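You operate a simulated robot arm through the tools that you are given. There is no shell and no other tool. Be economical: measure what you need, move in short steps, check, and stop when the job is done.

Carry out the task below with a simulated two-armed robot. There is one attempt and no reset: what you move stays moved.

TASK
Hold the deep blue tote on the top of the wooden bench steady with one hand and put the fat billet in it with the other.

Only the result counts: the job must be done as asked and must still hold three seconds after the hand-in. Knocking over, shifting, dropping, spilling or breaking anything else fails it.

THE ROBOT
Two 6-joint arms with two-finger grippers on one trunk, on a base that drives. Base frame: it is fixed to the floor where the robot stands at the start and does not move with it; the origin is under the middle of the robot, x ahead of it, y to its left, z up. Lengths are in mm, angles in rad, forces in N, time in s.
The left shoulder is at the start at [30, 178, 988], the right one opposite. With the tool pointing down near the work surface each hand reaches from about 340 to 840 mm from the robot's upright axis, wherever it stands, measured 20 degrees to its own side. Places, roughly: fat billet (5x5x7 cm) [500, 0, 900]. Payload 2.54 kg a hand.
The tool frame of a hand sits at the grasp point between the pads (the TCP): z along the fingers, y along the line on which they close. The tips reach 30 mm beyond it. Largest opening 116 mm; the body of the gripper starts 95 mm behind the TCP.
Orientation is that of the tool frame in the base frame, as a unit quaternion [x, y, z, w]. With the fingers straight down and closing along the base's y, the tool's x points along the base's -x, its y along +y and its z along -z.

THE INTERFACE
- The arms move only by the tool jog_arm. It takes "left_commands", "right_commands" or both (then of equal length, played together; a hand with none holds still); each is a list of rows, each a list of 7 numbers: the shift along the base's x, y, z in mm, then the turn, a rotation vector about the base's x, y, z in rad, then the finger opening in mm, from 0 to 116. In form: [[dx, dy, dz, ax, ay, az, fingers], ...]. A call has 1 to 20 rows; each row shifts and turns the commanded pose from where the row before left it. A row lasts 0.2 s, in which the tool goes at most 50 mm and 0.15 rad; a call with a longer step from one row to the next is refused whole, and so is a gripper value outside its range. Where a pose cannot be reached the arm comes as near as it can. A force on the tool above 40 N (or 10 N above the force at the start of the call, whichever is more), or a blocked arm, ends the call early, and 0.2 s more pass. The fingers move at their own pace (about 153 mm/s each) and stop on an object; they squeeze with about 32 N. The grip force told is the motor's: it shows also when the fingers shut on nothing. Time passes only in rows, and 0.2 s behind the last, so rows that do not move let the fingers close. It gives the time, the measured TCP pose, the force on the tool (base axes), the opening and the grip force at its end, in the units of the frame above (readings bear some noise), with the torque about the TCP (base axes, N m) and any sound that the robot's microphone picked up, and new pictures: "show" is both (left out), scene, wrist or none (wrist: the cameras of the hands that moved).
- Cameras (640 x 400 px; columns grow to the right, rows downward): "scene" is now at [-7, -60, 1695.4]; the picture's right is [-0.94, -0.35, 0.00], its down [-0.30, 0.81, -0.50] and it looks along [0.17, -0.47, -0.87] (base axes); focal length 214 px, centre (320, 200). "left" rides on the left gripper at [69, 15, -122] in its tool frame; the picture's right is [-0.21, 0.98, 0.00], its down [-0.83, -0.18, -0.53] and it looks along [-0.52, -0.11, 0.85] (tool axes); focal length 251 px, centre (320, 200). "right" rides on the right gripper at [69, -15, -122] in its tool frame; the picture's right is [0.21, 0.98, 0.00], its down [-0.83, 0.18, -0.53] and it looks along [-0.52, 0.11, 0.85] (tool axes); focal length 251 px, centre (320, 200). There is no depth. A picture from a camera that has moved, and an enlarged one, comes with that camera's place and axes in the base frame and with its lens.
- raise_lower(by): slides the trunk up (or, below 0, down) by that many mm; the arms and the scene camera ride with it, the base frame stays. It gives what a move gives, with no picture.
- drive_base(legs): drives the robot by 1 to 6 legs, each [ahead, left, turn to the left] in mm, mm and rad, along the robot's own axes; the way and the turn of a leg run together, so that a leg with both is an arc; at most 1500 mm and 3.142 rad a leg. The arms and the cameras ride along, it lands a little off, and it stops where it bumps. It gives what a move gives, and a new picture of the scene camera.
- turn_head(pan, tilt): turns the head with the scene camera to pan (to the left, within 2.496 rad either way) and tilt (down, from -0.506 to 1.204), counted from straight ahead of the robot. It gives what a move gives, and a new picture of the scene camera.
- zoom(camera, box): a new picture of the part [left, top, right, bottom] of that camera's present view, enlarged. It takes no simulated time.
- job_done(): hands the job in; it is judged then, once.

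Work in short steps. Places have to be worked out from the pictures, the camera data and where the tool is seen: move nearer, look again, correct. Check each grasp and each placing, and mend what went wrong. You have 120 turns and 260 pictures in all, those below and enlarged ones among them. Open the grippers and draw the arms clear of the work before you hand the job in, unless the task says otherwise; then end with one line.

The tools are called after "Emit:" as a command line: name --argument value ..., lists and objects as JSON in quotes. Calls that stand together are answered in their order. jog_arm: Moves the arms, as the interface text tells. Its arguments: {"type":"object","properties":{"left_commands":{"type":"array","items":{"type":"array","items":{"type":"number"}}},"right_commands":{"type":"array","items":{"type":"array","items":{"type":"number"}}},"show":{"type":"string","enum":["both","scene","wrist","none"]}},"required":[]} The other tools are called the same way: raise_lower (by) slides the trunk up or down; drive_base (legs) drives the base; turn_head (pan, tilt) turns the head that bears the scene camera; zoom (camera, box) takes an enlarged picture of a part of a camera's view; job_done () hands the job in.

At the start:

```text
time_s: 0.0
left_ee_pos: [525.3, -20.2, 1268.3]
left_tcp_rot: [0.0, 1.0, 0.0, 0.0]
left_ft_force: [-0.1, 0.1, 0.7]
left_ft_torque: [0.0, 0.03, -0.01]
left_grip_width: 115.9
left_grasp_force: 0.2
right_ee_pos: [381.6, -399.1, 1232.6]
right_tcp_rot: [0.0, 1.0, 0.0, 0.0]
right_ft_force: [-0.3, 0.8, 0.1]
right_ft_torque: [-0.03, -0.02, 0.02]
right_grip_width: 115.9
right_grasp_force: 0.1
trunk travel left (down, up): [-200.0, 340.0]
robot x, y, heading: [-2.8, 1.6, 0.002]
head pan, tilt: [-1.216, 1.051]
```

scene: 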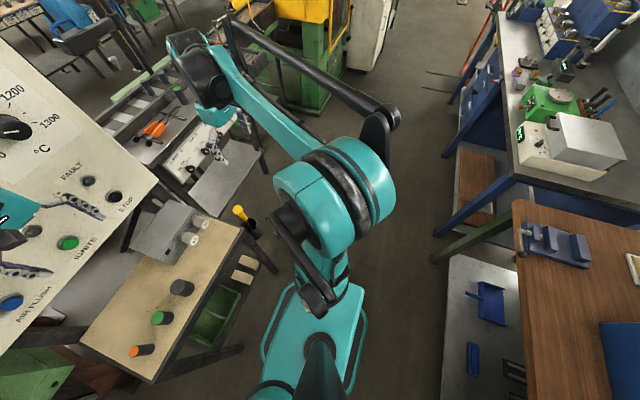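
right: 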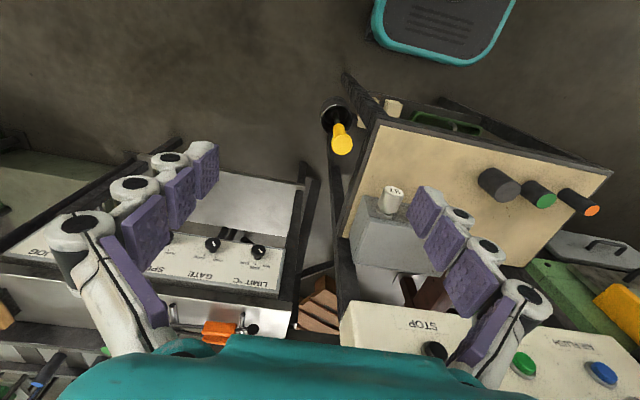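
left: 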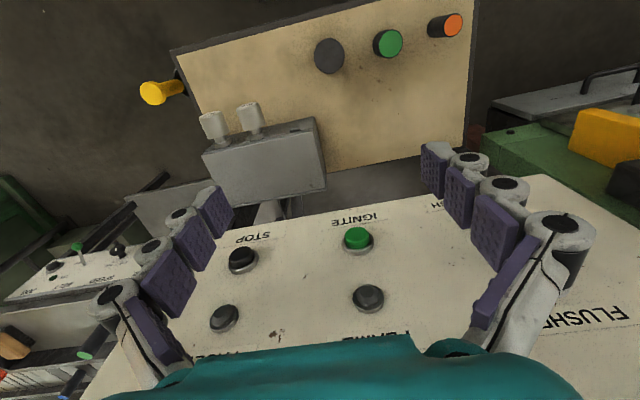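

The scene camera looks down to the right; a wooden bench shows behind the robot. I look ahead first for the billet, and then behind.

Emit:
turn_head --pan 0 --tilt 0.9

Emit:
turn_head --pan -2.45 --tilt 0.8

Emit:
turn_head --pan 2.45 --tilt 0.8

```text
time_s: 1.4
left_ee_pos: [526.2, -20.3, 1267.9]
left_tcp_rot: [0.0, 1.0, 0.001, 0.0]
left_ft_force: [-0.4, 0.4, 0.1]
left_ft_torque: [-0.01, 0.01, 0.0]
left_grip_width: 115.8
left_grasp_force: 0.1
right_ee_pos: [380.5, -398.9, 1232.8]
right_tcp_rot: [0.0, 1.0, 0.0, 0.0]
right_ft_force: [-0.5, -0.3, 0.4]
right_ft_torque: [-0.01, -0.01, 0.0]
right_grip_width: 116.2
right_grasp_force: 0.0
trunk travel left (down, up): [-200.0, 340.0]
robot x, y, heading: [-0.3, -4.2, -0.004]
head pan, tilt: [0.0, 0.901]
camera scene: at [45.4, 2.2, 1706.0], right [0.0, -1.0, 0.0], down [-0.78, 0.0, -0.62], along [0.62, 0.0, -0.78], focal length 214 px, centre (320, 200)
```

scene: 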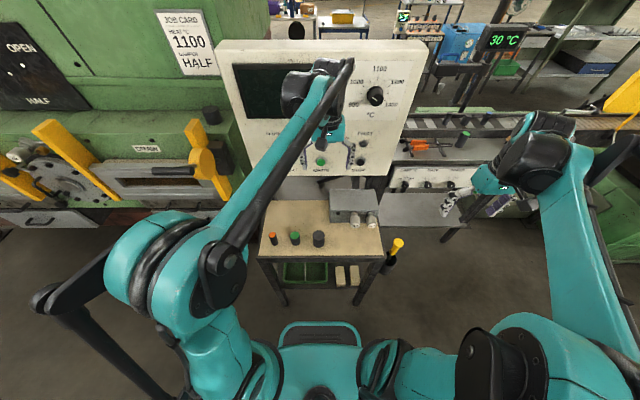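

```text
time_s: 3.6
left_ee_pos: [524.7, -19.6, 1267.8]
left_tcp_rot: [0.001, 1.0, 0.0, 0.0]
left_ft_force: [-0.3, 0.1, -1.0]
left_ft_torque: [0.0, 0.0, 0.04]
left_grip_width: 116.1
left_grasp_force: 0.0
right_ee_pos: [380.6, -398.2, 1231.8]
right_tcp_rot: [-0.001, 1.0, -0.001, 0.0]
right_ft_force: [0.3, 0.8, -0.3]
right_ft_torque: [0.0, -0.01, 0.0]
right_grip_width: 116.3
right_grasp_force: 0.0
trunk travel left (down, up): [-200.0, 340.0]
robot x, y, heading: [-0.1, -1.3, -0.0]
head pan, tilt: [-2.45, 0.799]
camera scene: at [-92.2, -49.2, 1714.0], right [-0.64, 0.77, 0.0], down [0.55, 0.46, -0.7], along [-0.54, -0.44, -0.72], focal length 214 px, centre (320, 200)
```

scene: 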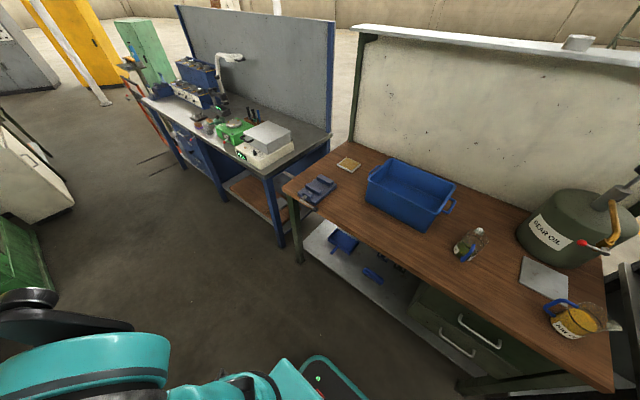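

```text
time_s: 7.5
left_ee_pos: [525.5, -19.9, 1267.9]
left_tcp_rot: [0.0, 1.0, 0.0, 0.001]
left_ft_force: [0.2, 0.8, -1.0]
left_ft_torque: [-0.02, 0.02, -0.01]
left_grip_width: 116.0
left_grasp_force: 0.1
right_ee_pos: [379.7, -398.5, 1233.3]
right_tcp_rot: [0.0, 1.0, -0.001, 0.001]
right_ft_force: [-0.4, 0.2, 0.4]
right_ft_torque: [0.01, -0.02, -0.04]
right_grip_width: 116.0
right_grasp_force: 0.0
trunk travel left (down, up): [-200.0, 340.0]
robot x, y, heading: [2.9, -3.4, -0.003]
head pan, tilt: [2.45, 0.799]
camera scene: at [-92.2, 53.7, 1714.0], right [0.64, 0.77, 0.0], down [0.55, -0.46, -0.7], along [-0.54, 0.44, -0.72], focal length 214 px, centre (320, 200)
```

scene: 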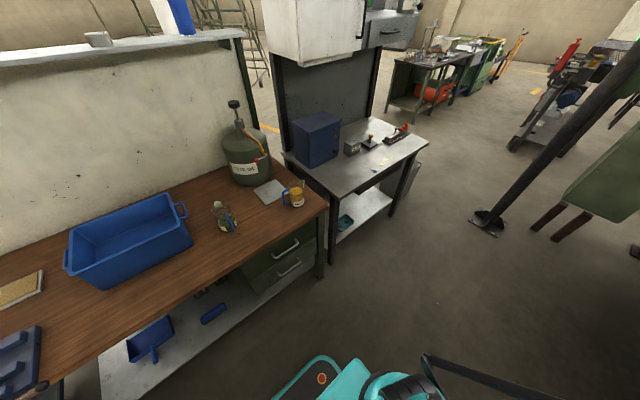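

The tote is on the wooden bench behind; the dark grey cylinder on the small table ahead fits the billet's place. I turn the head ahead again and zoom.

Emit:
turn_head --pan 0 --tilt 1.1

Emit:
zoom --camera "scene" --box '[220, 120, 420, 245]'

Emit:
zoom --camera "left" --box '[160, 0, 480, 200]'

```text
time_s: 9.7
left_ee_pos: [525.1, -20.9, 1268.9]
left_tcp_rot: [-0.001, 1.0, -0.001, 0.0]
left_ft_force: [0.7, -0.1, 0.1]
left_ft_torque: [0.0, 0.02, -0.01]
left_grip_width: 116.0
left_grasp_force: 0.1
right_ee_pos: [380.5, -400.3, 1232.4]
right_tcp_rot: [0.0, 1.0, 0.0, 0.0]
right_ft_force: [0.0, -0.8, 0.6]
right_ft_torque: [0.01, -0.02, 0.02]
right_grip_width: 115.8
right_grasp_force: 0.1
trunk travel left (down, up): [-200.0, 340.0]
robot x, y, heading: [1.0, 1.1, 0.003]
head pan, tilt: [0.0, 1.1]
camera scene: at [33.1, 2.3, 1692.2], right [0.0, -1.0, 0.0], down [-0.89, 0.0, -0.45], along [0.45, 0.0, -0.89], focal length 214 px, centre (320, 200)
```

scene: 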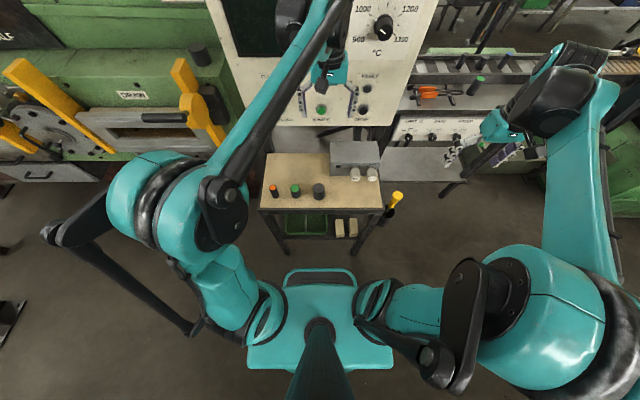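

```text
3.20 times, centred on (320, 182) of scene
camera zoom: at [33.1, 2.3, 1692.2], right [0.0, -1.0, 0.0], down [-0.89, 0.0, -0.45], along [0.45, 0.0, -0.89], focal length 686 px, centre (320, 256)
```

zoom: 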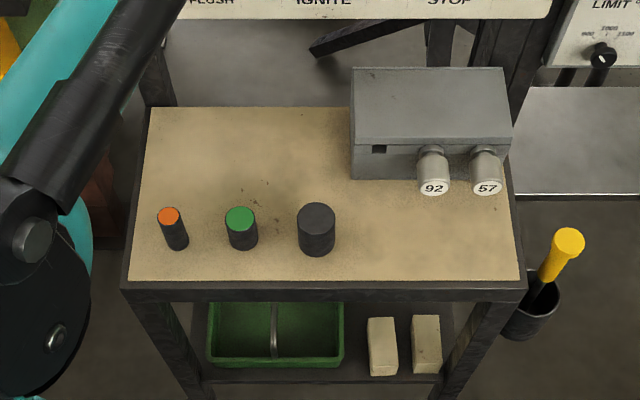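

```text
2.00 times, centred on (320, 100) of left
camera zoom: at [455.7, -4.1, 1391.7], right [0.21, 0.98, 0.0], down [0.83, -0.18, 0.53], along [0.52, -0.11, -0.85], focal length 503 px, centre (320, 400)
```

zoom: 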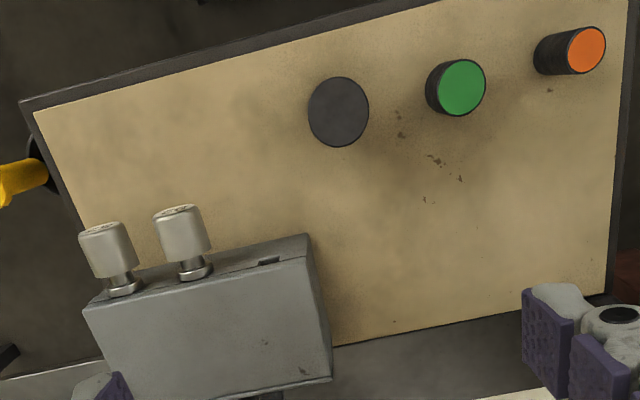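

The grey cylinder is the fat billet; triangulation puts its top at about (477, 7, 937). I move the left hand above it with a moderate opening and look again.

Emit:
jog_arm --left_commands '[[-24, 14, -30, 0, 0, 0, 95], [-24, 13, -40, 0, 0, 0, 95], [0, 0, -45, 0, 0, 0, 95], [0, 0, -45, 0, 0, 0, 95], [0, 0, -30, 0, 0, 0, 95], [0, 0, 0, 0, 0, 0, 95]]' --show "both"

```text
time_s: 11.1
left_ee_pos: [476.8, 6.9, 1078.3]
left_tcp_rot: [0.0, 1.0, 0.001, 0.0]
left_ft_force: [-0.3, -0.9, 0.8]
left_ft_torque: [0.02, 0.01, 0.0]
left_grip_width: 94.9
left_grasp_force: 0.1
right_ee_pos: [380.9, -399.3, 1234.1]
right_tcp_rot: [0.0, 1.0, 0.0, 0.0]
right_ft_force: [-0.5, -0.1, 0.4]
right_ft_torque: [0.02, 0.0, 0.0]
right_grip_width: 115.7
right_grasp_force: 0.1
trunk travel left (down, up): [-200.0, 340.0]
robot x, y, heading: [1.1, -2.6, -0.002]
head pan, tilt: [0.0, 1.1]
camera scene: at [32.5, 2.5, 1692.2], right [0.0, -1.0, 0.0], down [-0.89, 0.0, -0.45], along [0.45, 0.0, -0.89], focal length 214 px, centre (320, 200)
camera left: at [407.4, 23.0, 1202.0], right [0.21, 0.98, 0.0], down [0.83, -0.18, 0.53], along [0.52, -0.11, -0.85], focal length 251 px, centre (320, 200)
```

scene: 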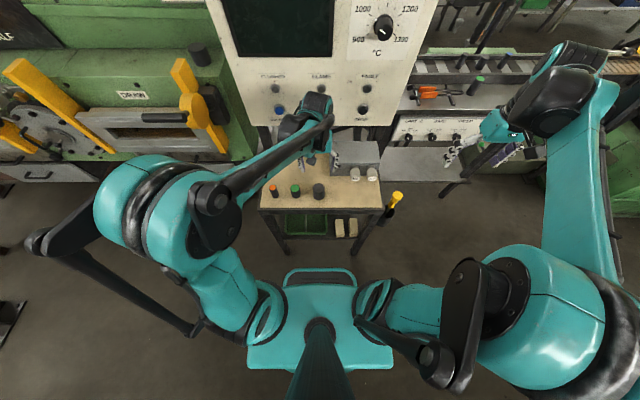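
left: 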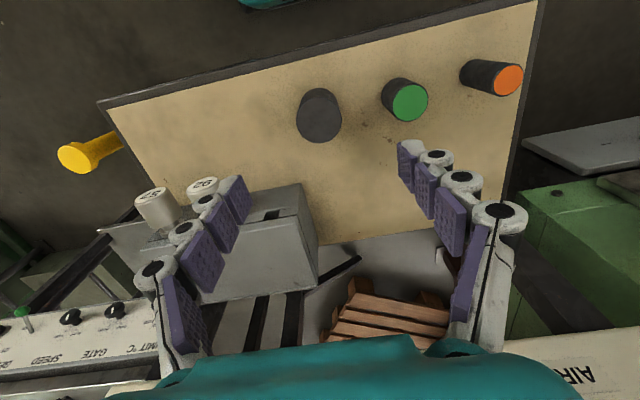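

The billet's top recomputes to about (476, 8, 937), so the hand is centred. I descend in steps, checking forces and the view before closing.

Emit:
jog_arm --left_commands '[[0, 1, -40, 0, 0, 0, 95], [0, 0, -40, 0, 0, 0, 95], [0, 0, -30, 0, 0, 0, 95], [0, 0, 0, 0, 0, 0, 95]]' --show "wrist"

Emit:
zoom --camera "scene" --box '[250, 120, 390, 207]'

```text
time_s: 12.1
left_ee_pos: [478.1, 7.5, 967.7]
left_tcp_rot: [0.0, 1.0, 0.0, 0.0]
left_ft_force: [-0.2, 0.1, -0.3]
left_ft_torque: [0.0, 0.0, -0.01]
left_grip_width: 94.7
left_grasp_force: 0.1
right_ee_pos: [379.6, -397.9, 1233.1]
right_tcp_rot: [0.0, 1.0, 0.001, 0.0]
right_ft_force: [0.3, 0.0, -0.2]
right_ft_torque: [-0.02, -0.02, -0.01]
right_grip_width: 116.1
right_grasp_force: 0.1
trunk travel left (down, up): [-200.0, 340.0]
robot x, y, heading: [-0.6, -2.2, -0.0]
head pan, tilt: [0.0, 1.1]
camera left: at [407.6, 24.7, 1091.5], right [0.21, 0.98, 0.0], down [0.83, -0.18, 0.53], along [0.52, -0.11, -0.85], focal length 251 px, centre (320, 200)
```

left: 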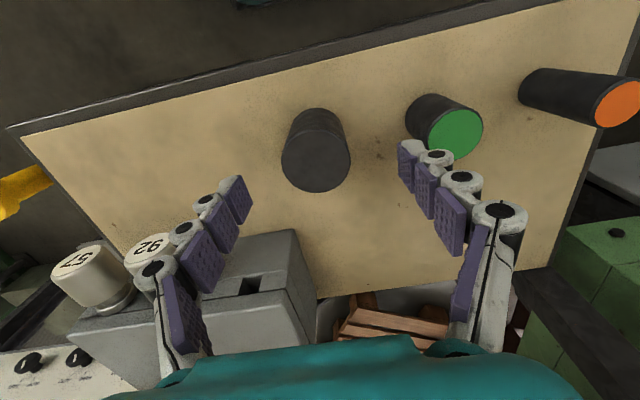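

```text
4.57 times, centred on (320, 164) of scene
camera zoom: at [32.4, 2.4, 1692.2], right [0.0, -1.0, 0.0], down [-0.89, 0.0, -0.45], along [0.45, 0.0, -0.89], focal length 980 px, centre (320, 367)
```

zoom: 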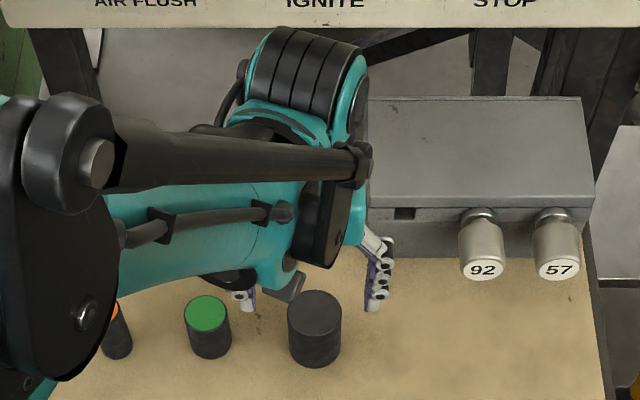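

The billet sits between the fingers, offset only a few mm. I narrow the opening to 82, descend to TCP z≈910 and close.

Emit:
jog_arm --left_commands '[[-3, -1, 0, 0, 0, 0, 82], [0, 0, -25, 0, 0, 0, 82], [0, 0, -25, 0, 0, 0, 82], [0, 0, -8, 0, 0, 0, 82], [0, 0, 0, 0, 0, 0, 82]]' --show "wrist"

```text
time_s: 13.3
left_ee_pos: [474.0, 6.6, 909.9]
left_tcp_rot: [0.0, 1.0, 0.001, 0.0]
left_ft_force: [-0.6, 0.6, -0.4]
left_ft_torque: [0.01, 0.01, -0.04]
left_grip_width: 81.9
left_grasp_force: 0.0
right_ee_pos: [381.1, -397.7, 1232.2]
right_tcp_rot: [0.0, 1.0, 0.0, 0.0]
right_ft_force: [0.0, 0.0, 0.7]
right_ft_torque: [-0.01, -0.01, -0.03]
right_grip_width: 116.0
right_grasp_force: 0.0
trunk travel left (down, up): [-200.0, 340.0]
robot x, y, heading: [2.2, 0.6, 0.002]
head pan, tilt: [0.0, 1.1]
camera left: at [405.2, 23.0, 1033.4], right [0.21, 0.98, 0.0], down [0.83, -0.18, 0.53], along [0.52, -0.11, -0.85], focal length 251 px, centre (320, 200)
```

left: 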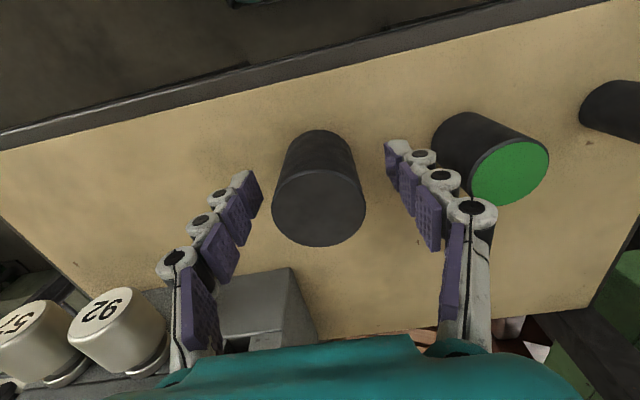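

Centred within a few mm. I shift 4 mm back and close the fingers.

Emit:
jog_arm --left_commands '[[-4, 2, 0, 0, 0, 0, 82], [0, 0, 0, 0, 0, 0, 30], [0, 0, 0, 0, 0, 0, 30], [0, 0, 0, 0, 0, 0, 30]]' --show "wrist"

```text
time_s: 14.3
left_ee_pos: [470.8, 7.9, 911.0]
left_tcp_rot: [-0.001, 1.0, 0.0, 0.0]
left_ft_force: [0.4, -4.8, 7.3]
left_ft_torque: [-0.08, -0.03, -0.1]
left_grip_width: 48.6
left_grasp_force: 31.6
right_ee_pos: [380.1, -399.4, 1232.2]
right_tcp_rot: [0.0, 1.0, 0.001, -0.001]
right_ft_force: [0.0, 0.3, -0.7]
right_ft_torque: [-0.01, 0.0, -0.01]
right_grip_width: 116.0
right_grasp_force: 0.1
trunk travel left (down, up): [-200.0, 340.0]
robot x, y, heading: [0.7, -2.1, 0.002]
head pan, tilt: [0.0, 1.1]
camera left: at [400.9, 24.4, 1033.8], right [0.21, 0.98, 0.0], down [0.83, -0.18, 0.53], along [0.52, -0.11, -0.85], focal length 251 px, centre (320, 200)
```

left: 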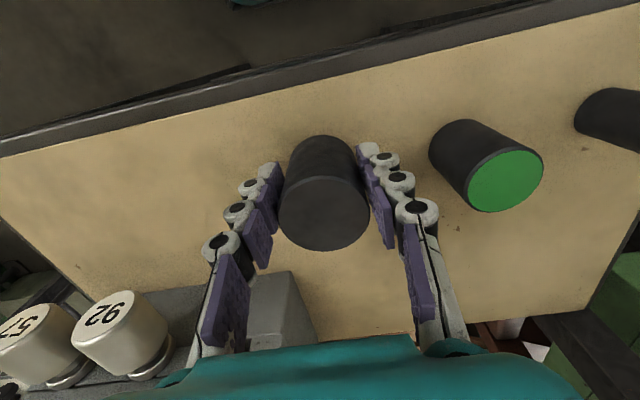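

The grip is 48.6 mm wide at 32 N. I lift slowly and weigh it.

Emit:
jog_arm --left_commands '[[0, 0, 10, 0, 0, 0, 30], [0, 0, 20, 0, 0, 0, 30], [0, 0, 30, 0, 0, 0, 30], [0, 0, 40, 0, 0, 0, 30], [0, 0, 40, 0, 0, 0, 30], [0, 0, 40, 0, 0, 0, 30], [0, 0, 40, 0, 0, 0, 30], [0, 0, 40, 0, 0, 0, 30], [0, 0, 0, 0, 0, 0, 30]]' --show "both"

```text
time_s: 16.3
left_ee_pos: [471.1, 10.0, 1170.4]
left_tcp_rot: [0.0, 1.0, -0.001, 0.0]
left_ft_force: [-0.1, 0.6, -10.5]
left_ft_torque: [0.02, 0.1, 0.03]
left_grip_width: 49.0
left_grasp_force: 32.3
right_ee_pos: [380.9, -400.1, 1232.4]
right_tcp_rot: [0.0, 1.0, 0.0, 0.0]
right_ft_force: [1.0, -0.6, -0.1]
right_ft_torque: [0.0, 0.01, -0.01]
right_grip_width: 116.0
right_grasp_force: 0.0
trunk travel left (down, up): [-200.0, 340.0]
robot x, y, heading: [0.8, -2.7, -0.002]
head pan, tilt: [0.0, 1.1]
camera scene: at [34.4, 2.3, 1692.1], right [0.0, -1.0, 0.0], down [-0.89, 0.0, -0.45], along [0.45, 0.0, -0.89], focal length 214 px, centre (320, 200)
camera left: at [401.5, 26.0, 1293.0], right [0.21, 0.98, 0.0], down [0.83, -0.18, 0.53], along [0.52, -0.11, -0.85], focal length 251 px, centre (320, 200)
```

scene: 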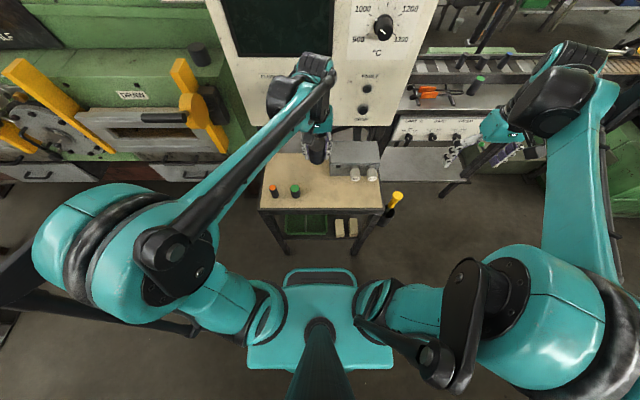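
left: 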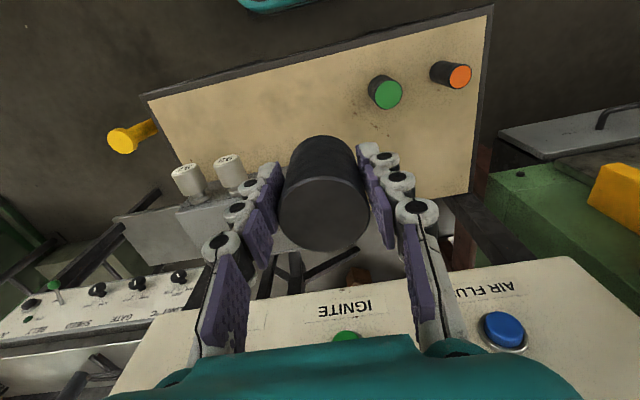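

The billet is held (about 1 kg). I draw both hands inward for a compact turn, keeping them high.

Emit:
jog_arm --left_commands '[[0, 30, 20, 0, 0, 0, 30], [-10, 35, 20, 0, 0, 0, 30], [-20, 35, 20, 0, 0, 0, 30], [-20, 30, 20, 0, 0, 0, 30], [0, 20, 0, 0, 0, 0, 30]]' --right_commands '[[0, 40, 0, 0, 0, 0, 116], [0, 40, 0, 0, 0, 0, 116], [0, 40, 0, 0, 0, 0, 116], [0, 40, 0, 0, 0, 0, 116], [0, 30, 0, 0, 0, 0, 116]]' --show "scene"

Emit:
drive_base --legs '[[-120, 0, 0]]'

```text
time_s: 17.5
left_ee_pos: [421.4, 160.1, 1251.2]
left_tcp_rot: [0.0, 1.0, 0.0, 0.0]
left_ft_force: [-0.1, 0.4, -10.2]
left_ft_torque: [-0.04, 0.13, 0.01]
left_grip_width: 48.9
left_grasp_force: 32.1
right_ee_pos: [380.9, -208.8, 1233.0]
right_tcp_rot: [0.0, 1.0, -0.001, 0.0]
right_ft_force: [-0.2, 1.2, 0.0]
right_ft_torque: [-0.01, 0.05, -0.03]
right_grip_width: 116.0
right_grasp_force: 0.0
trunk travel left (down, up): [-200.0, 340.0]
robot x, y, heading: [2.0, -0.6, 0.002]
head pan, tilt: [0.0, 1.1]
camera scene: at [34.8, 3.6, 1692.1], right [0.0, -1.0, 0.0], down [-0.89, 0.0, -0.45], along [0.45, 0.0, -0.89], focal length 214 px, centre (320, 200)
```

scene: 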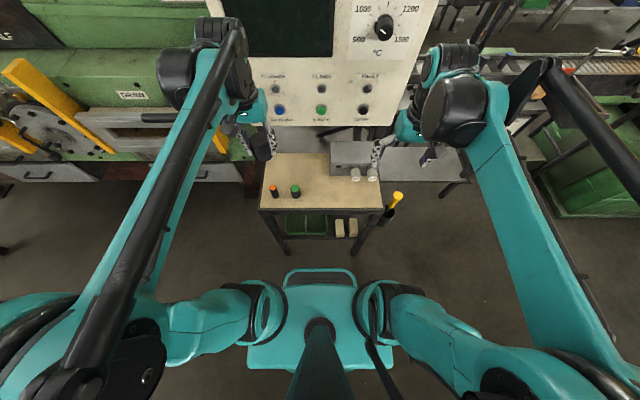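

```text
time_s: 18.8
left_ee_pos: [301.5, 158.7, 1250.7]
left_tcp_rot: [0.001, 1.0, -0.001, 0.0]
left_ft_force: [-1.0, 0.2, -9.3]
left_ft_torque: [0.01, 0.04, 0.0]
left_grip_width: 48.7
left_grasp_force: 32.2
right_ee_pos: [259.7, -208.8, 1233.6]
right_tcp_rot: [0.001, 1.0, 0.0, 0.0]
right_ft_force: [-0.7, 0.6, -0.2]
right_ft_torque: [0.0, -0.03, 0.0]
right_grip_width: 116.1
right_grasp_force: 0.1
trunk travel left (down, up): [-200.0, 340.0]
robot x, y, heading: [-121.1, -2.2, -0.002]
head pan, tilt: [0.0, 1.1]
camera scene: at [-86.7, 2.7, 1692.2], right [0.0, -1.0, 0.0], down [-0.89, 0.0, -0.45], along [0.45, 0.0, -0.89], focal length 214 px, centre (320, 200)
```

scene: 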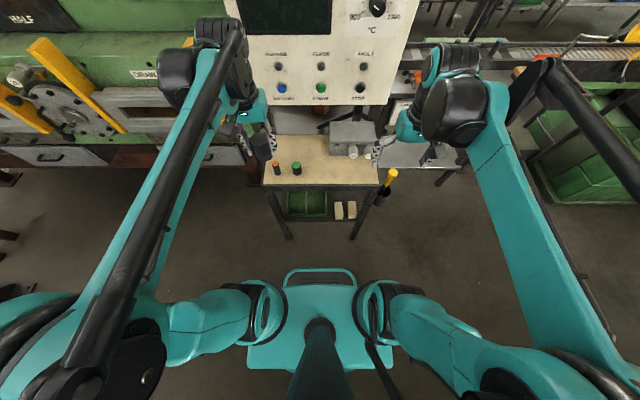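

The elbows stand out wide, so I raise the trunk to clear bench-top things before turning around.

Emit:
raise_lower --by 250

Emit:
turn_head --pan 2.2 --tilt 0.7

Emit:
turn_head --pan -2.2 --tilt 0.7

```text
time_s: 21.4
left_ee_pos: [302.2, 158.7, 1500.3]
left_tcp_rot: [0.001, 1.0, 0.0, 0.0]
left_ft_force: [-0.7, 0.3, -9.9]
left_ft_torque: [-0.01, 0.09, -0.02]
left_grip_width: 48.9
left_grasp_force: 31.5
right_ee_pos: [261.7, -209.4, 1483.3]
right_tcp_rot: [0.001, 1.0, -0.001, 0.0]
right_ft_force: [0.0, -0.1, 0.2]
right_ft_torque: [-0.01, 0.01, 0.0]
right_grip_width: 116.2
right_grasp_force: 0.0
trunk travel left (down, up): [-450.0, 90.0]
robot x, y, heading: [-118.7, -1.6, 0.0]
head pan, tilt: [0.0, 1.1]
```

```text
time_s: 23.4
left_ee_pos: [302.8, 158.5, 1500.4]
left_tcp_rot: [0.001, 1.0, 0.0, 0.0]
left_ft_force: [-0.7, 0.2, -10.0]
left_ft_torque: [-0.02, 0.07, -0.01]
left_grip_width: 48.9
left_grasp_force: 31.8
right_ee_pos: [262.1, -210.0, 1483.0]
right_tcp_rot: [0.001, 1.0, 0.0, 0.0]
right_ft_force: [0.0, 0.0, 0.5]
right_ft_torque: [0.01, -0.03, 0.0]
right_grip_width: 116.2
right_grasp_force: 0.1
trunk travel left (down, up): [-450.0, 90.0]
robot x, y, heading: [-118.7, -0.2, -0.007]
head pan, tilt: [2.201, 0.7]
camera scene: at [-198.5, 71.5, 1972.2], right [0.81, 0.59, 0.0], down [0.38, -0.52, -0.77], along [-0.45, 0.62, -0.64], focal length 214 px, centre (320, 200)
```

scene: 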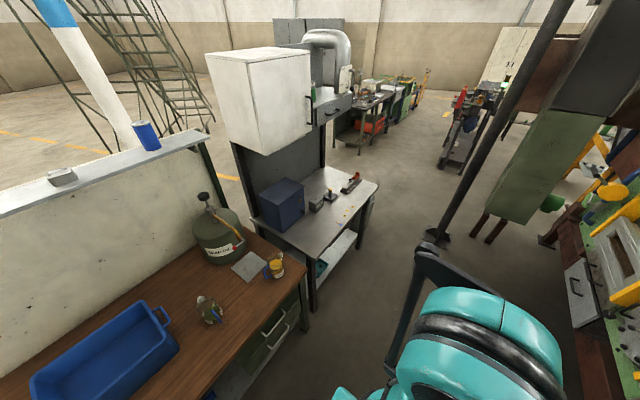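

```text
time_s: 27.0
left_ee_pos: [302.2, 158.0, 1499.8]
left_tcp_rot: [0.0, 1.0, 0.0, 0.0]
left_ft_force: [0.5, -0.6, -10.1]
left_ft_torque: [0.0, 0.06, 0.03]
left_grip_width: 48.8
left_grasp_force: 31.9
right_ee_pos: [262.3, -209.1, 1483.0]
right_tcp_rot: [0.002, 1.0, -0.001, 0.0]
right_ft_force: [0.4, 0.2, 0.4]
right_ft_torque: [0.0, 0.01, 0.0]
right_grip_width: 115.9
right_grasp_force: 0.0
trunk travel left (down, up): [-450.0, 90.0]
robot x, y, heading: [-122.2, -2.6, -0.003]
head pan, tilt: [-2.201, 0.7]
camera scene: at [-198.7, -65.8, 1972.2], right [-0.81, 0.59, 0.0], down [0.38, 0.52, -0.77], along [-0.45, -0.62, -0.64], focal length 214 px, centre (320, 200)
```

scene: 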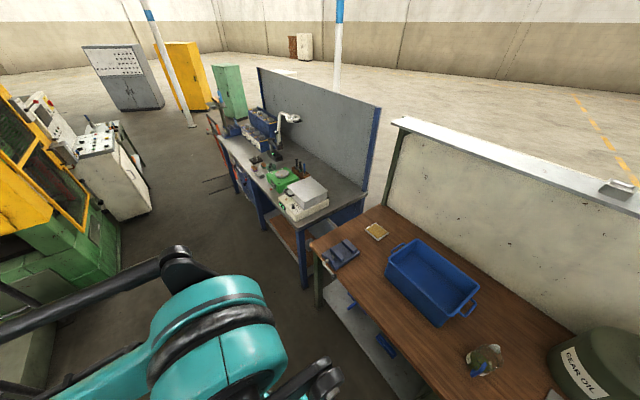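

Surroundings at hand height are clear. I turn the robot around.

Emit:
drive_base --legs '[[0, 0, 1.571], [0, 0, 1.571]]'

Emit:
turn_head --pan 0.1 --tilt 0.85

```text
time_s: 35.0
left_ee_pos: [-541.3, -159.5, 1500.6]
left_tcp_rot: [1.0, 0.0, 0.0, 0.0]
left_ft_force: [-0.5, -0.3, -9.8]
left_ft_torque: [0.0, -0.08, 0.04]
left_grip_width: 49.1
left_grasp_force: 32.3
right_ee_pos: [-499.8, 209.0, 1483.2]
right_tcp_rot: [1.0, 0.0, -0.001, 0.001]
right_ft_force: [0.7, -0.1, 0.4]
right_ft_torque: [0.0, 0.02, -0.01]
right_grip_width: 116.0
right_grasp_force: 0.1
trunk travel left (down, up): [-450.0, 90.0]
robot x, y, heading: [-121.5, 3.1, 3.146]
head pan, tilt: [-2.201, 0.7]
camera scene: at [-40.8, 70.8, 1972.2], right [0.81, -0.59, 0.0], down [-0.38, -0.52, -0.77], along [0.45, 0.62, -0.64], focal length 214 px, centre (320, 200)
```

scene: 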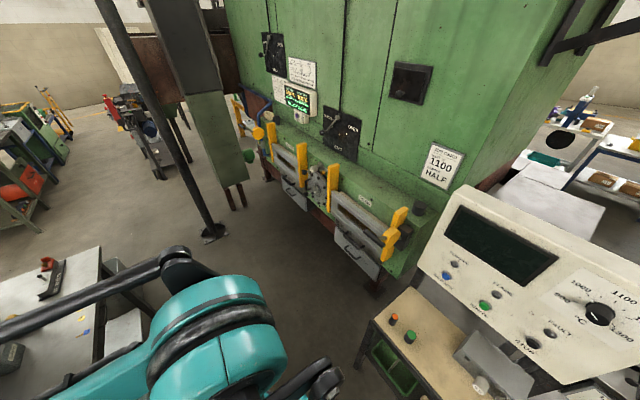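

```text
time_s: 37.1
left_ee_pos: [-540.6, -159.0, 1499.8]
left_tcp_rot: [1.0, 0.0, 0.001, -0.001]
left_ft_force: [0.1, -0.5, -9.2]
left_ft_torque: [0.01, -0.11, 0.0]
left_grip_width: 48.8
left_grasp_force: 31.5
right_ee_pos: [-500.4, 208.9, 1483.9]
right_tcp_rot: [1.0, 0.0, 0.0, 0.0]
right_ft_force: [0.2, -1.5, 0.1]
right_ft_torque: [0.0, -0.03, 0.01]
right_grip_width: 115.8
right_grasp_force: 0.0
trunk travel left (down, up): [-450.0, 90.0]
robot x, y, heading: [-122.9, 1.4, 3.139]
head pan, tilt: [0.099, 0.85]
camera scene: at [-168.6, -5.5, 1959.9], right [-0.1, 1.0, 0.0], down [0.75, 0.07, -0.66], along [-0.66, -0.06, -0.75], focal length 214 px, centre (320, 200)
```

scene: 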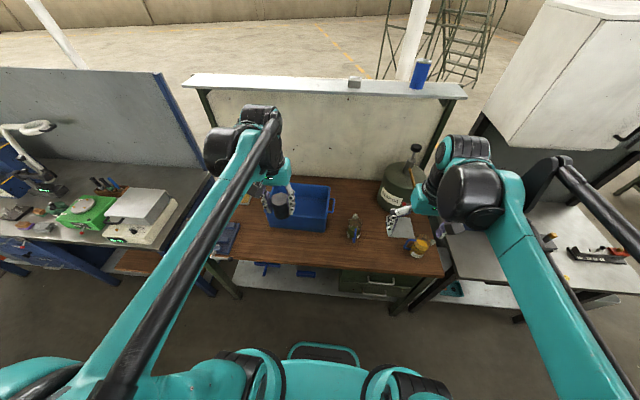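

Facing the wooden bench now. I zoom on the tote to measure it.

Emit:
zoom --camera "scene" --box '[200, 150, 440, 300]'

Emit:
zoom --camera "left" --box '[0, 0, 640, 400]'

Emit:
zoom --camera "right" --box '[0, 0, 640, 400]'

```text
2.67 times, centred on (320, 225) of scene
camera zoom: at [-168.6, -5.5, 1959.9], right [-0.1, 1.0, 0.0], down [0.75, 0.07, -0.66], along [-0.66, -0.06, -0.75], focal length 572 px, centre (320, 133)
```

zoom: 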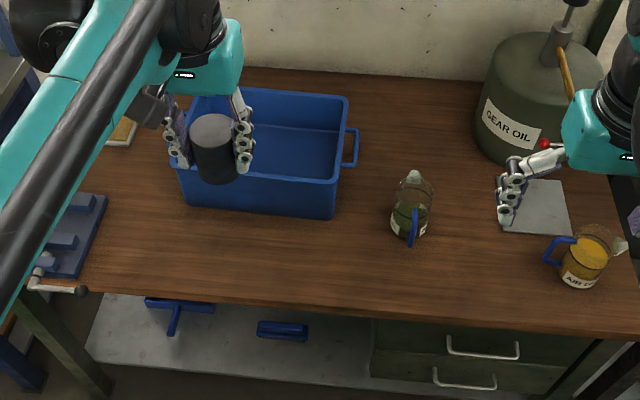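

```text
1.00 times, centred on (320, 200) of left (not enlarged: the box is as wide or as high as the picture)
camera zoom: at [-472.5, -173.0, 1623.8], right [-0.21, -0.98, 0.0], down [-0.83, 0.18, 0.53], along [-0.52, 0.11, -0.85], focal length 251 px, centre (320, 200)
```

zoom: 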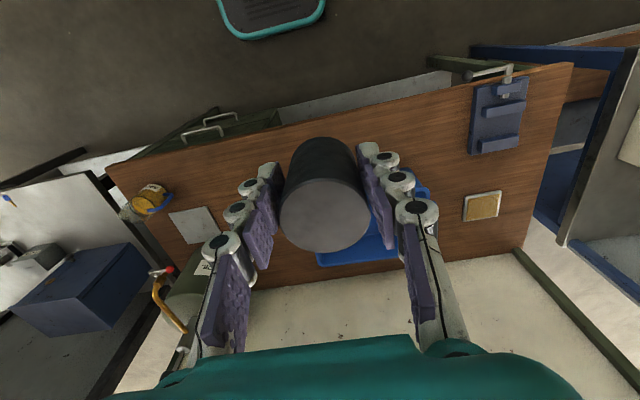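

```text
1.00 times, centred on (320, 200) of right (not enlarged: the box is as wide or as high as the picture)
camera zoom: at [-431.3, 223.6, 1606.4], right [0.21, -0.98, 0.0], down [-0.83, -0.18, 0.53], along [-0.52, -0.11, -0.85], focal length 251 px, centre (320, 200)
```

zoom: 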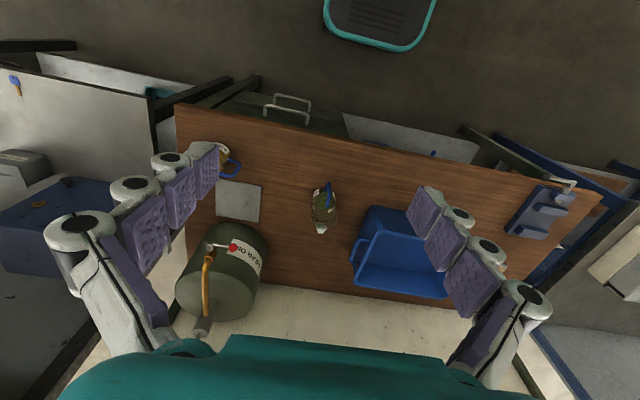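

Emit:
zoom --camera "right" --box '[300, 170, 480, 310]'

```text
2.86 times, centred on (390, 240) of right
camera zoom: at [-431.3, 223.6, 1606.4], right [0.21, -0.98, 0.0], down [-0.83, -0.18, 0.53], along [-0.52, -0.11, -0.85], focal length 718 px, centre (120, 86)
```

zoom: 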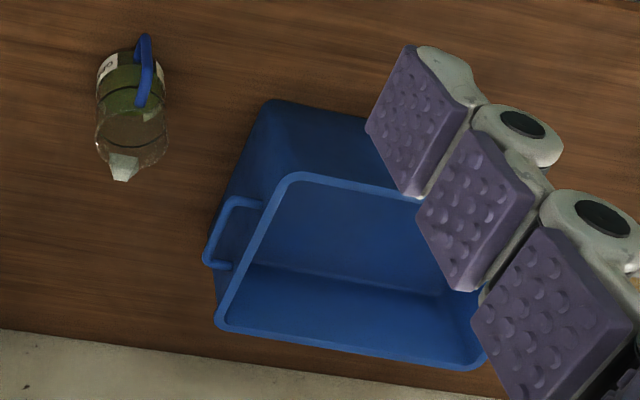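

Tote estimate: rim x −845…−1075, y −33…−363, rim z≈1043, bench top ≈890. I drive to about (−340, −180), keeping the base clear of the bench edge at x≈−653.

Emit:
drive_base --legs '[[0, 182, 0], [210, 0, 0]]'

Emit:
turn_head --pan 0 --tilt 1.0

Emit:
zoom --camera "right" --box '[0, 0, 640, 400]'

```text
time_s: 39.9
left_ee_pos: [-747.8, -340.7, 1501.8]
left_tcp_rot: [1.0, 0.0, 0.0, 0.0]
left_ft_force: [0.6, 0.4, -9.1]
left_ft_torque: [0.01, -0.11, -0.02]
left_grip_width: 49.0
left_grasp_force: 32.1
right_ee_pos: [-707.3, 25.3, 1483.4]
right_tcp_rot: [1.0, 0.0, 0.001, 0.0]
right_ft_force: [0.4, -0.3, 0.5]
right_ft_torque: [0.02, 0.04, 0.02]
right_grip_width: 116.1
right_grasp_force: 0.1
trunk travel left (down, up): [-450.0, 90.0]
robot x, y, heading: [-324.4, -182.3, 3.143]
head pan, tilt: [0.099, 0.85]
camera scene: at [-374.3, -188.8, 1959.9], right [-0.1, 1.0, 0.0], down [0.75, 0.07, -0.66], along [-0.66, -0.07, -0.75], focal length 214 px, centre (320, 200)
```

scene: 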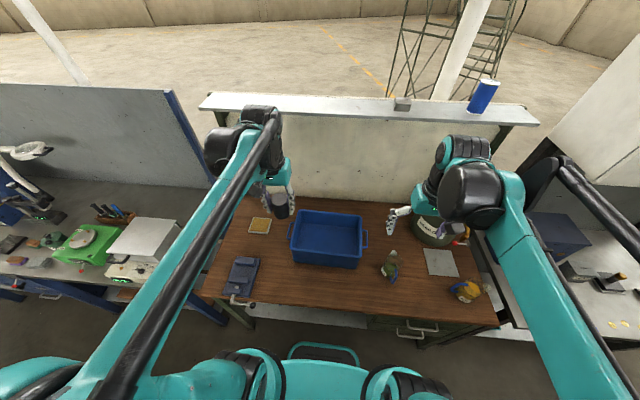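

```text
time_s: 40.6
left_ee_pos: [-749.7, -341.8, 1500.5]
left_tcp_rot: [1.0, 0.0, 0.001, 0.0]
left_ft_force: [-0.7, 0.0, -11.1]
left_ft_torque: [0.03, -0.1, -0.02]
left_grip_width: 49.0
left_grasp_force: 32.0
right_ee_pos: [-708.9, 26.6, 1482.6]
right_tcp_rot: [1.0, 0.0, 0.001, 0.0]
right_ft_force: [-0.8, 0.6, -0.3]
right_ft_torque: [0.03, -0.03, 0.01]
right_grip_width: 115.8
right_grasp_force: 0.1
trunk travel left (down, up): [-450.0, 90.0]
robot x, y, heading: [-325.3, -181.7, 3.144]
head pan, tilt: [0.0, 1.0]
camera scene: at [-369.7, -181.1, 1948.8], right [0.0, 1.0, 0.0], down [0.84, 0.0, -0.54], along [-0.54, 0.0, -0.84], focal length 214 px, centre (320, 200)
```

scene: 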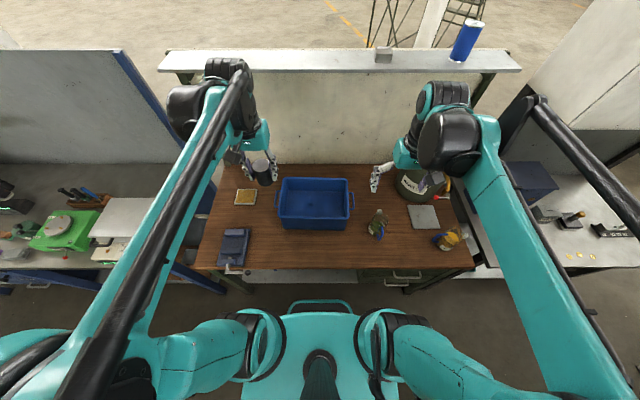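

```text
1.00 times, centred on (320, 200) of right (not enlarged: the box is as wide or as high as the picture)
camera zoom: at [-640.1, 40.5, 1606.1], right [0.21, -0.98, 0.0], down [-0.83, -0.18, 0.53], along [-0.52, -0.11, -0.85], focal length 251 px, centre (320, 200)
```

zoom: 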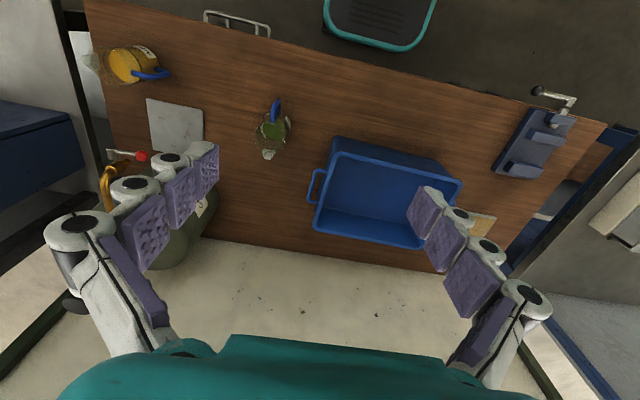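

Good vantage. I zoom on the tote in both cameras to refine its rim.

Emit:
zoom --camera "scene" --box '[256, 165, 384, 245]'

Emit:
zoom --camera "right" --box '[280, 120, 480, 245]'

```text
5.00 times, centred on (320, 205) of scene
camera zoom: at [-369.7, -181.1, 1948.8], right [0.0, 1.0, 0.0], down [0.84, 0.0, -0.54], along [-0.54, 0.0, -0.84], focal length 1072 px, centre (320, 175)
```

zoom: 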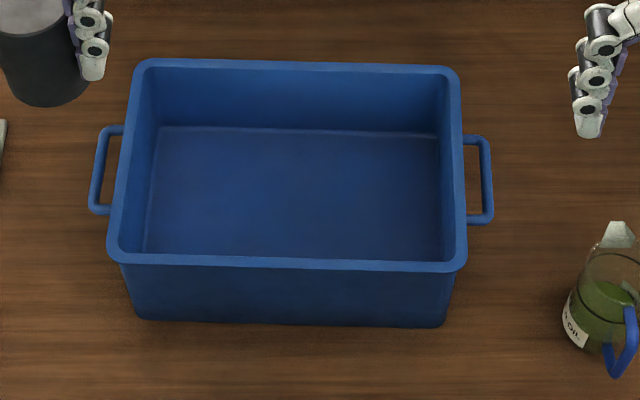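

```text
3.20 times, centred on (380, 182) of right
camera zoom: at [-640.1, 40.5, 1606.1], right [0.21, -0.98, 0.0], down [-0.83, -0.18, 0.53], along [-0.52, -0.11, -0.85], focal length 805 px, centre (128, 256)
```

zoom: 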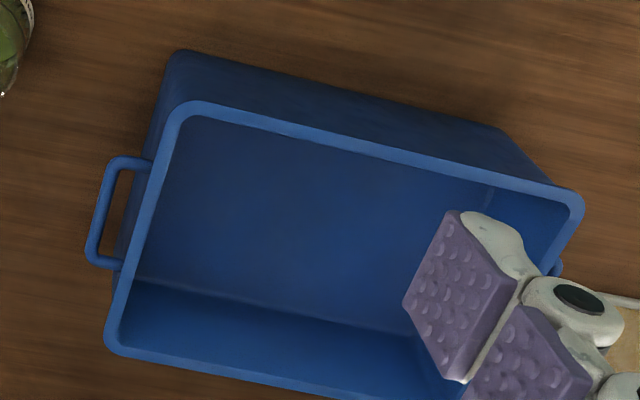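

Refined rim: near outer edge from (−849, −41) to (−860, −385), rim z≈1038, far edge x≈−1095. I bring the right hand above the near wall at y≈−115, turning it a quarter so it closes across that wall.

Emit:
jog_arm --right_commands '[[-12.3, -11.8, -19.4, 0, 0, 0.131, 70], [-12.3, -11.8, -19.4, 0, 0, 0.131, 70], [-12.3, -11.8, -19.4, 0, 0, 0.131, 70], [-12.3, -11.8, -19.4, 0, 0, 0.131, 70], [-12.3, -11.8, -19.4, 0, 0, 0.131, 70], [-12.3, -11.8, -19.4, 0, 0, 0.131, 70], [-12.3, -11.8, -19.4, 0, 0, 0.131, 70], [-12.3, -11.8, -19.4, 0, 0, 0.131, 70], [-12.3, -11.8, -19.4, 0, 0, 0.131, 70], [-12.3, -11.8, -19.4, 0, 0, 0.131, 70], [-12.3, -11.8, -19.4, 0, 0, 0.131, 70], [-12.3, -11.8, -19.4, 0, 0, 0.131, 70], [0, 0, 0, 0, 0, 0, 70]]' --show "both"

```text
time_s: 43.4
left_ee_pos: [-746.2, -341.0, 1500.8]
left_tcp_rot: [1.0, -0.001, 0.0, 0.0]
left_ft_force: [0.4, -0.6, -9.6]
left_ft_torque: [-0.01, -0.11, -0.01]
left_grip_width: 48.6
left_grasp_force: 31.9
right_ee_pos: [-856.0, -117.5, 1250.1]
right_tcp_rot: [0.706, 0.709, 0.0, 0.0]
right_ft_force: [0.2, 0.0, -0.1]
right_ft_torque: [-0.01, -0.01, 0.01]
right_grip_width: 69.9
right_grasp_force: 0.0
trunk travel left (down, up): [-450.0, 90.0]
robot x, y, heading: [-328.7, -184.9, 3.144]
head pan, tilt: [0.0, 1.0]
camera scene: at [-367.1, -180.4, 1948.8], right [0.0, 1.0, 0.0], down [0.84, 0.0, -0.54], along [-0.54, 0.0, -0.84], focal length 214 px, centre (320, 200)
camera right: at [-870.6, -47.6, 1374.0], right [0.98, 0.22, 0.0], down [0.18, -0.83, 0.53], along [0.12, -0.52, -0.85], focal length 251 px, centre (320, 200)
```

scene: 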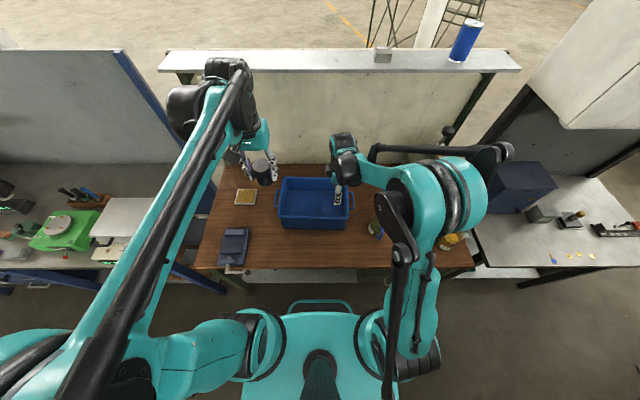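
right: 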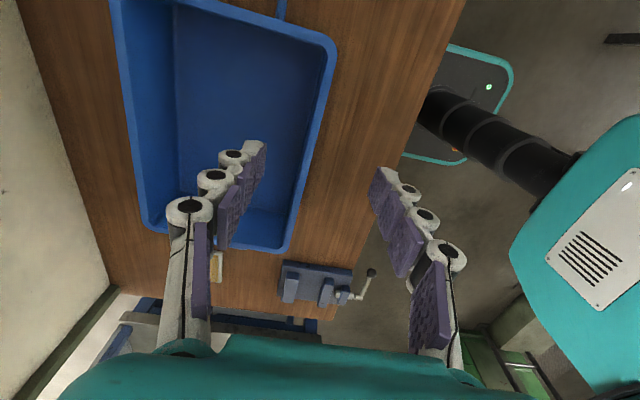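

The turn worked. I zoom the wrist view to fix the wall's x at the grip spot.

Emit:
zoom --camera "right" --box '[220, 20, 400, 160]'

Emit:
zoom --camera "scene" --box '[256, 110, 512, 270]'

```text
2.86 times, centred on (310, 90) of right
camera zoom: at [-870.6, -47.6, 1374.0], right [0.98, 0.22, 0.0], down [0.18, -0.83, 0.53], along [0.12, -0.52, -0.85], focal length 718 px, centre (349, 514)
```

zoom: 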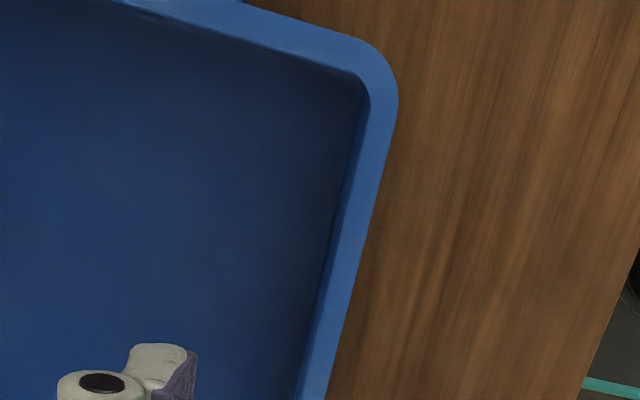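

```text
2.50 times, centred on (384, 190) of scene
camera zoom: at [-367.1, -180.4, 1948.8], right [0.0, 1.0, 0.0], down [0.84, 0.0, -0.54], along [-0.54, 0.0, -0.84], focal length 536 px, centre (160, 225)
```

zoom: 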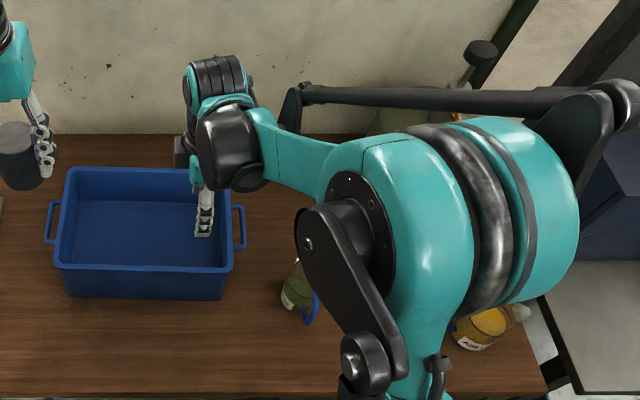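

Wall centre is at x≈−857 at y −117, matching the TCP. I lower the right hand in two stages.

Emit:
jog_arm --right_commands '[[0, 0, -40, 0, 0, 0, 70], [0, 0, -40, 0, 0, 0, 70], [0, 0, -40, 0, 0, 0, 70], [0, 0, -30, 0, 0, 0, 70], [0, 0, 0, 0, 0, 0, 70]]' --show "both"

```text
time_s: 44.6
left_ee_pos: [-747.6, -340.2, 1500.5]
left_tcp_rot: [1.0, 0.0, 0.0, -0.001]
left_ft_force: [0.3, -0.5, -10.1]
left_ft_torque: [-0.02, -0.09, 0.01]
left_grip_width: 48.9
left_grasp_force: 32.0
right_ee_pos: [-854.1, -115.5, 1100.7]
right_tcp_rot: [0.706, 0.708, 0.0, 0.0]
right_ft_force: [-0.5, -0.2, -0.7]
right_ft_torque: [0.02, 0.0, -0.03]
right_grip_width: 70.1
right_grasp_force: 0.1
trunk travel left (down, up): [-450.0, 90.0]
robot x, y, heading: [-326.9, -182.6, 3.14]
head pan, tilt: [0.0, 1.0]
camera scene: at [-366.9, -180.7, 1948.8], right [0.0, 1.0, 0.0], down [0.84, 0.0, -0.54], along [-0.54, 0.0, -0.84], focal length 214 px, centre (320, 200)
camera right: at [-869.7, -47.1, 1224.3], right [0.98, 0.22, 0.0], down [0.18, -0.83, 0.53], along [0.12, -0.52, -0.85], focal length 251 px, centre (320, 200)
```

scene: 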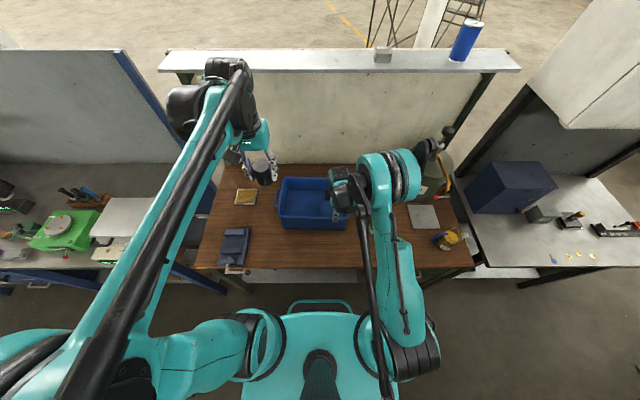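
right: 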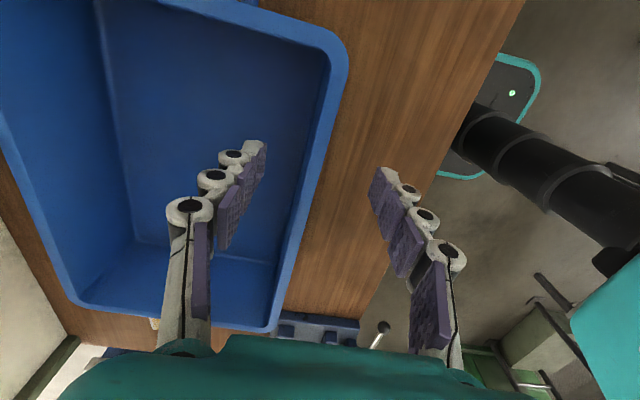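

The elbow's outer end looks near the oil-can pump; I check this closely before going lower.

Emit:
zoom --camera "scene" --box '[310, 110, 470, 210]'

Emit:
zoom --camera "left" --box '[0, 0, 640, 400]'

```text
4.00 times, centred on (390, 160) of scene
camera zoom: at [-366.9, -180.7, 1948.8], right [0.0, 1.0, 0.0], down [0.84, 0.0, -0.54], along [-0.54, 0.0, -0.84], focal length 858 px, centre (40, 360)
```

zoom: 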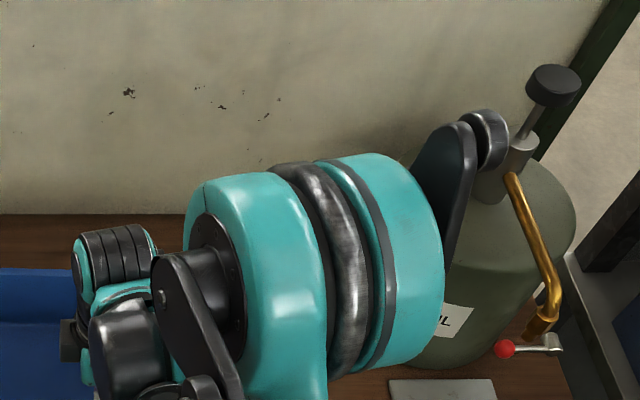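

```text
1.00 times, centred on (320, 200) of left (not enlarged: the box is as wide or as high as the picture)
camera zoom: at [-679.0, -355.8, 1624.0], right [-0.22, -0.98, 0.0], down [-0.83, 0.18, 0.53], along [-0.52, 0.12, -0.85], focal length 251 px, centre (320, 200)
```

zoom: 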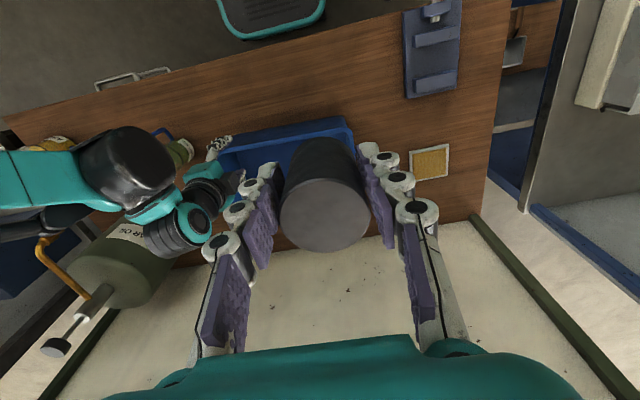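

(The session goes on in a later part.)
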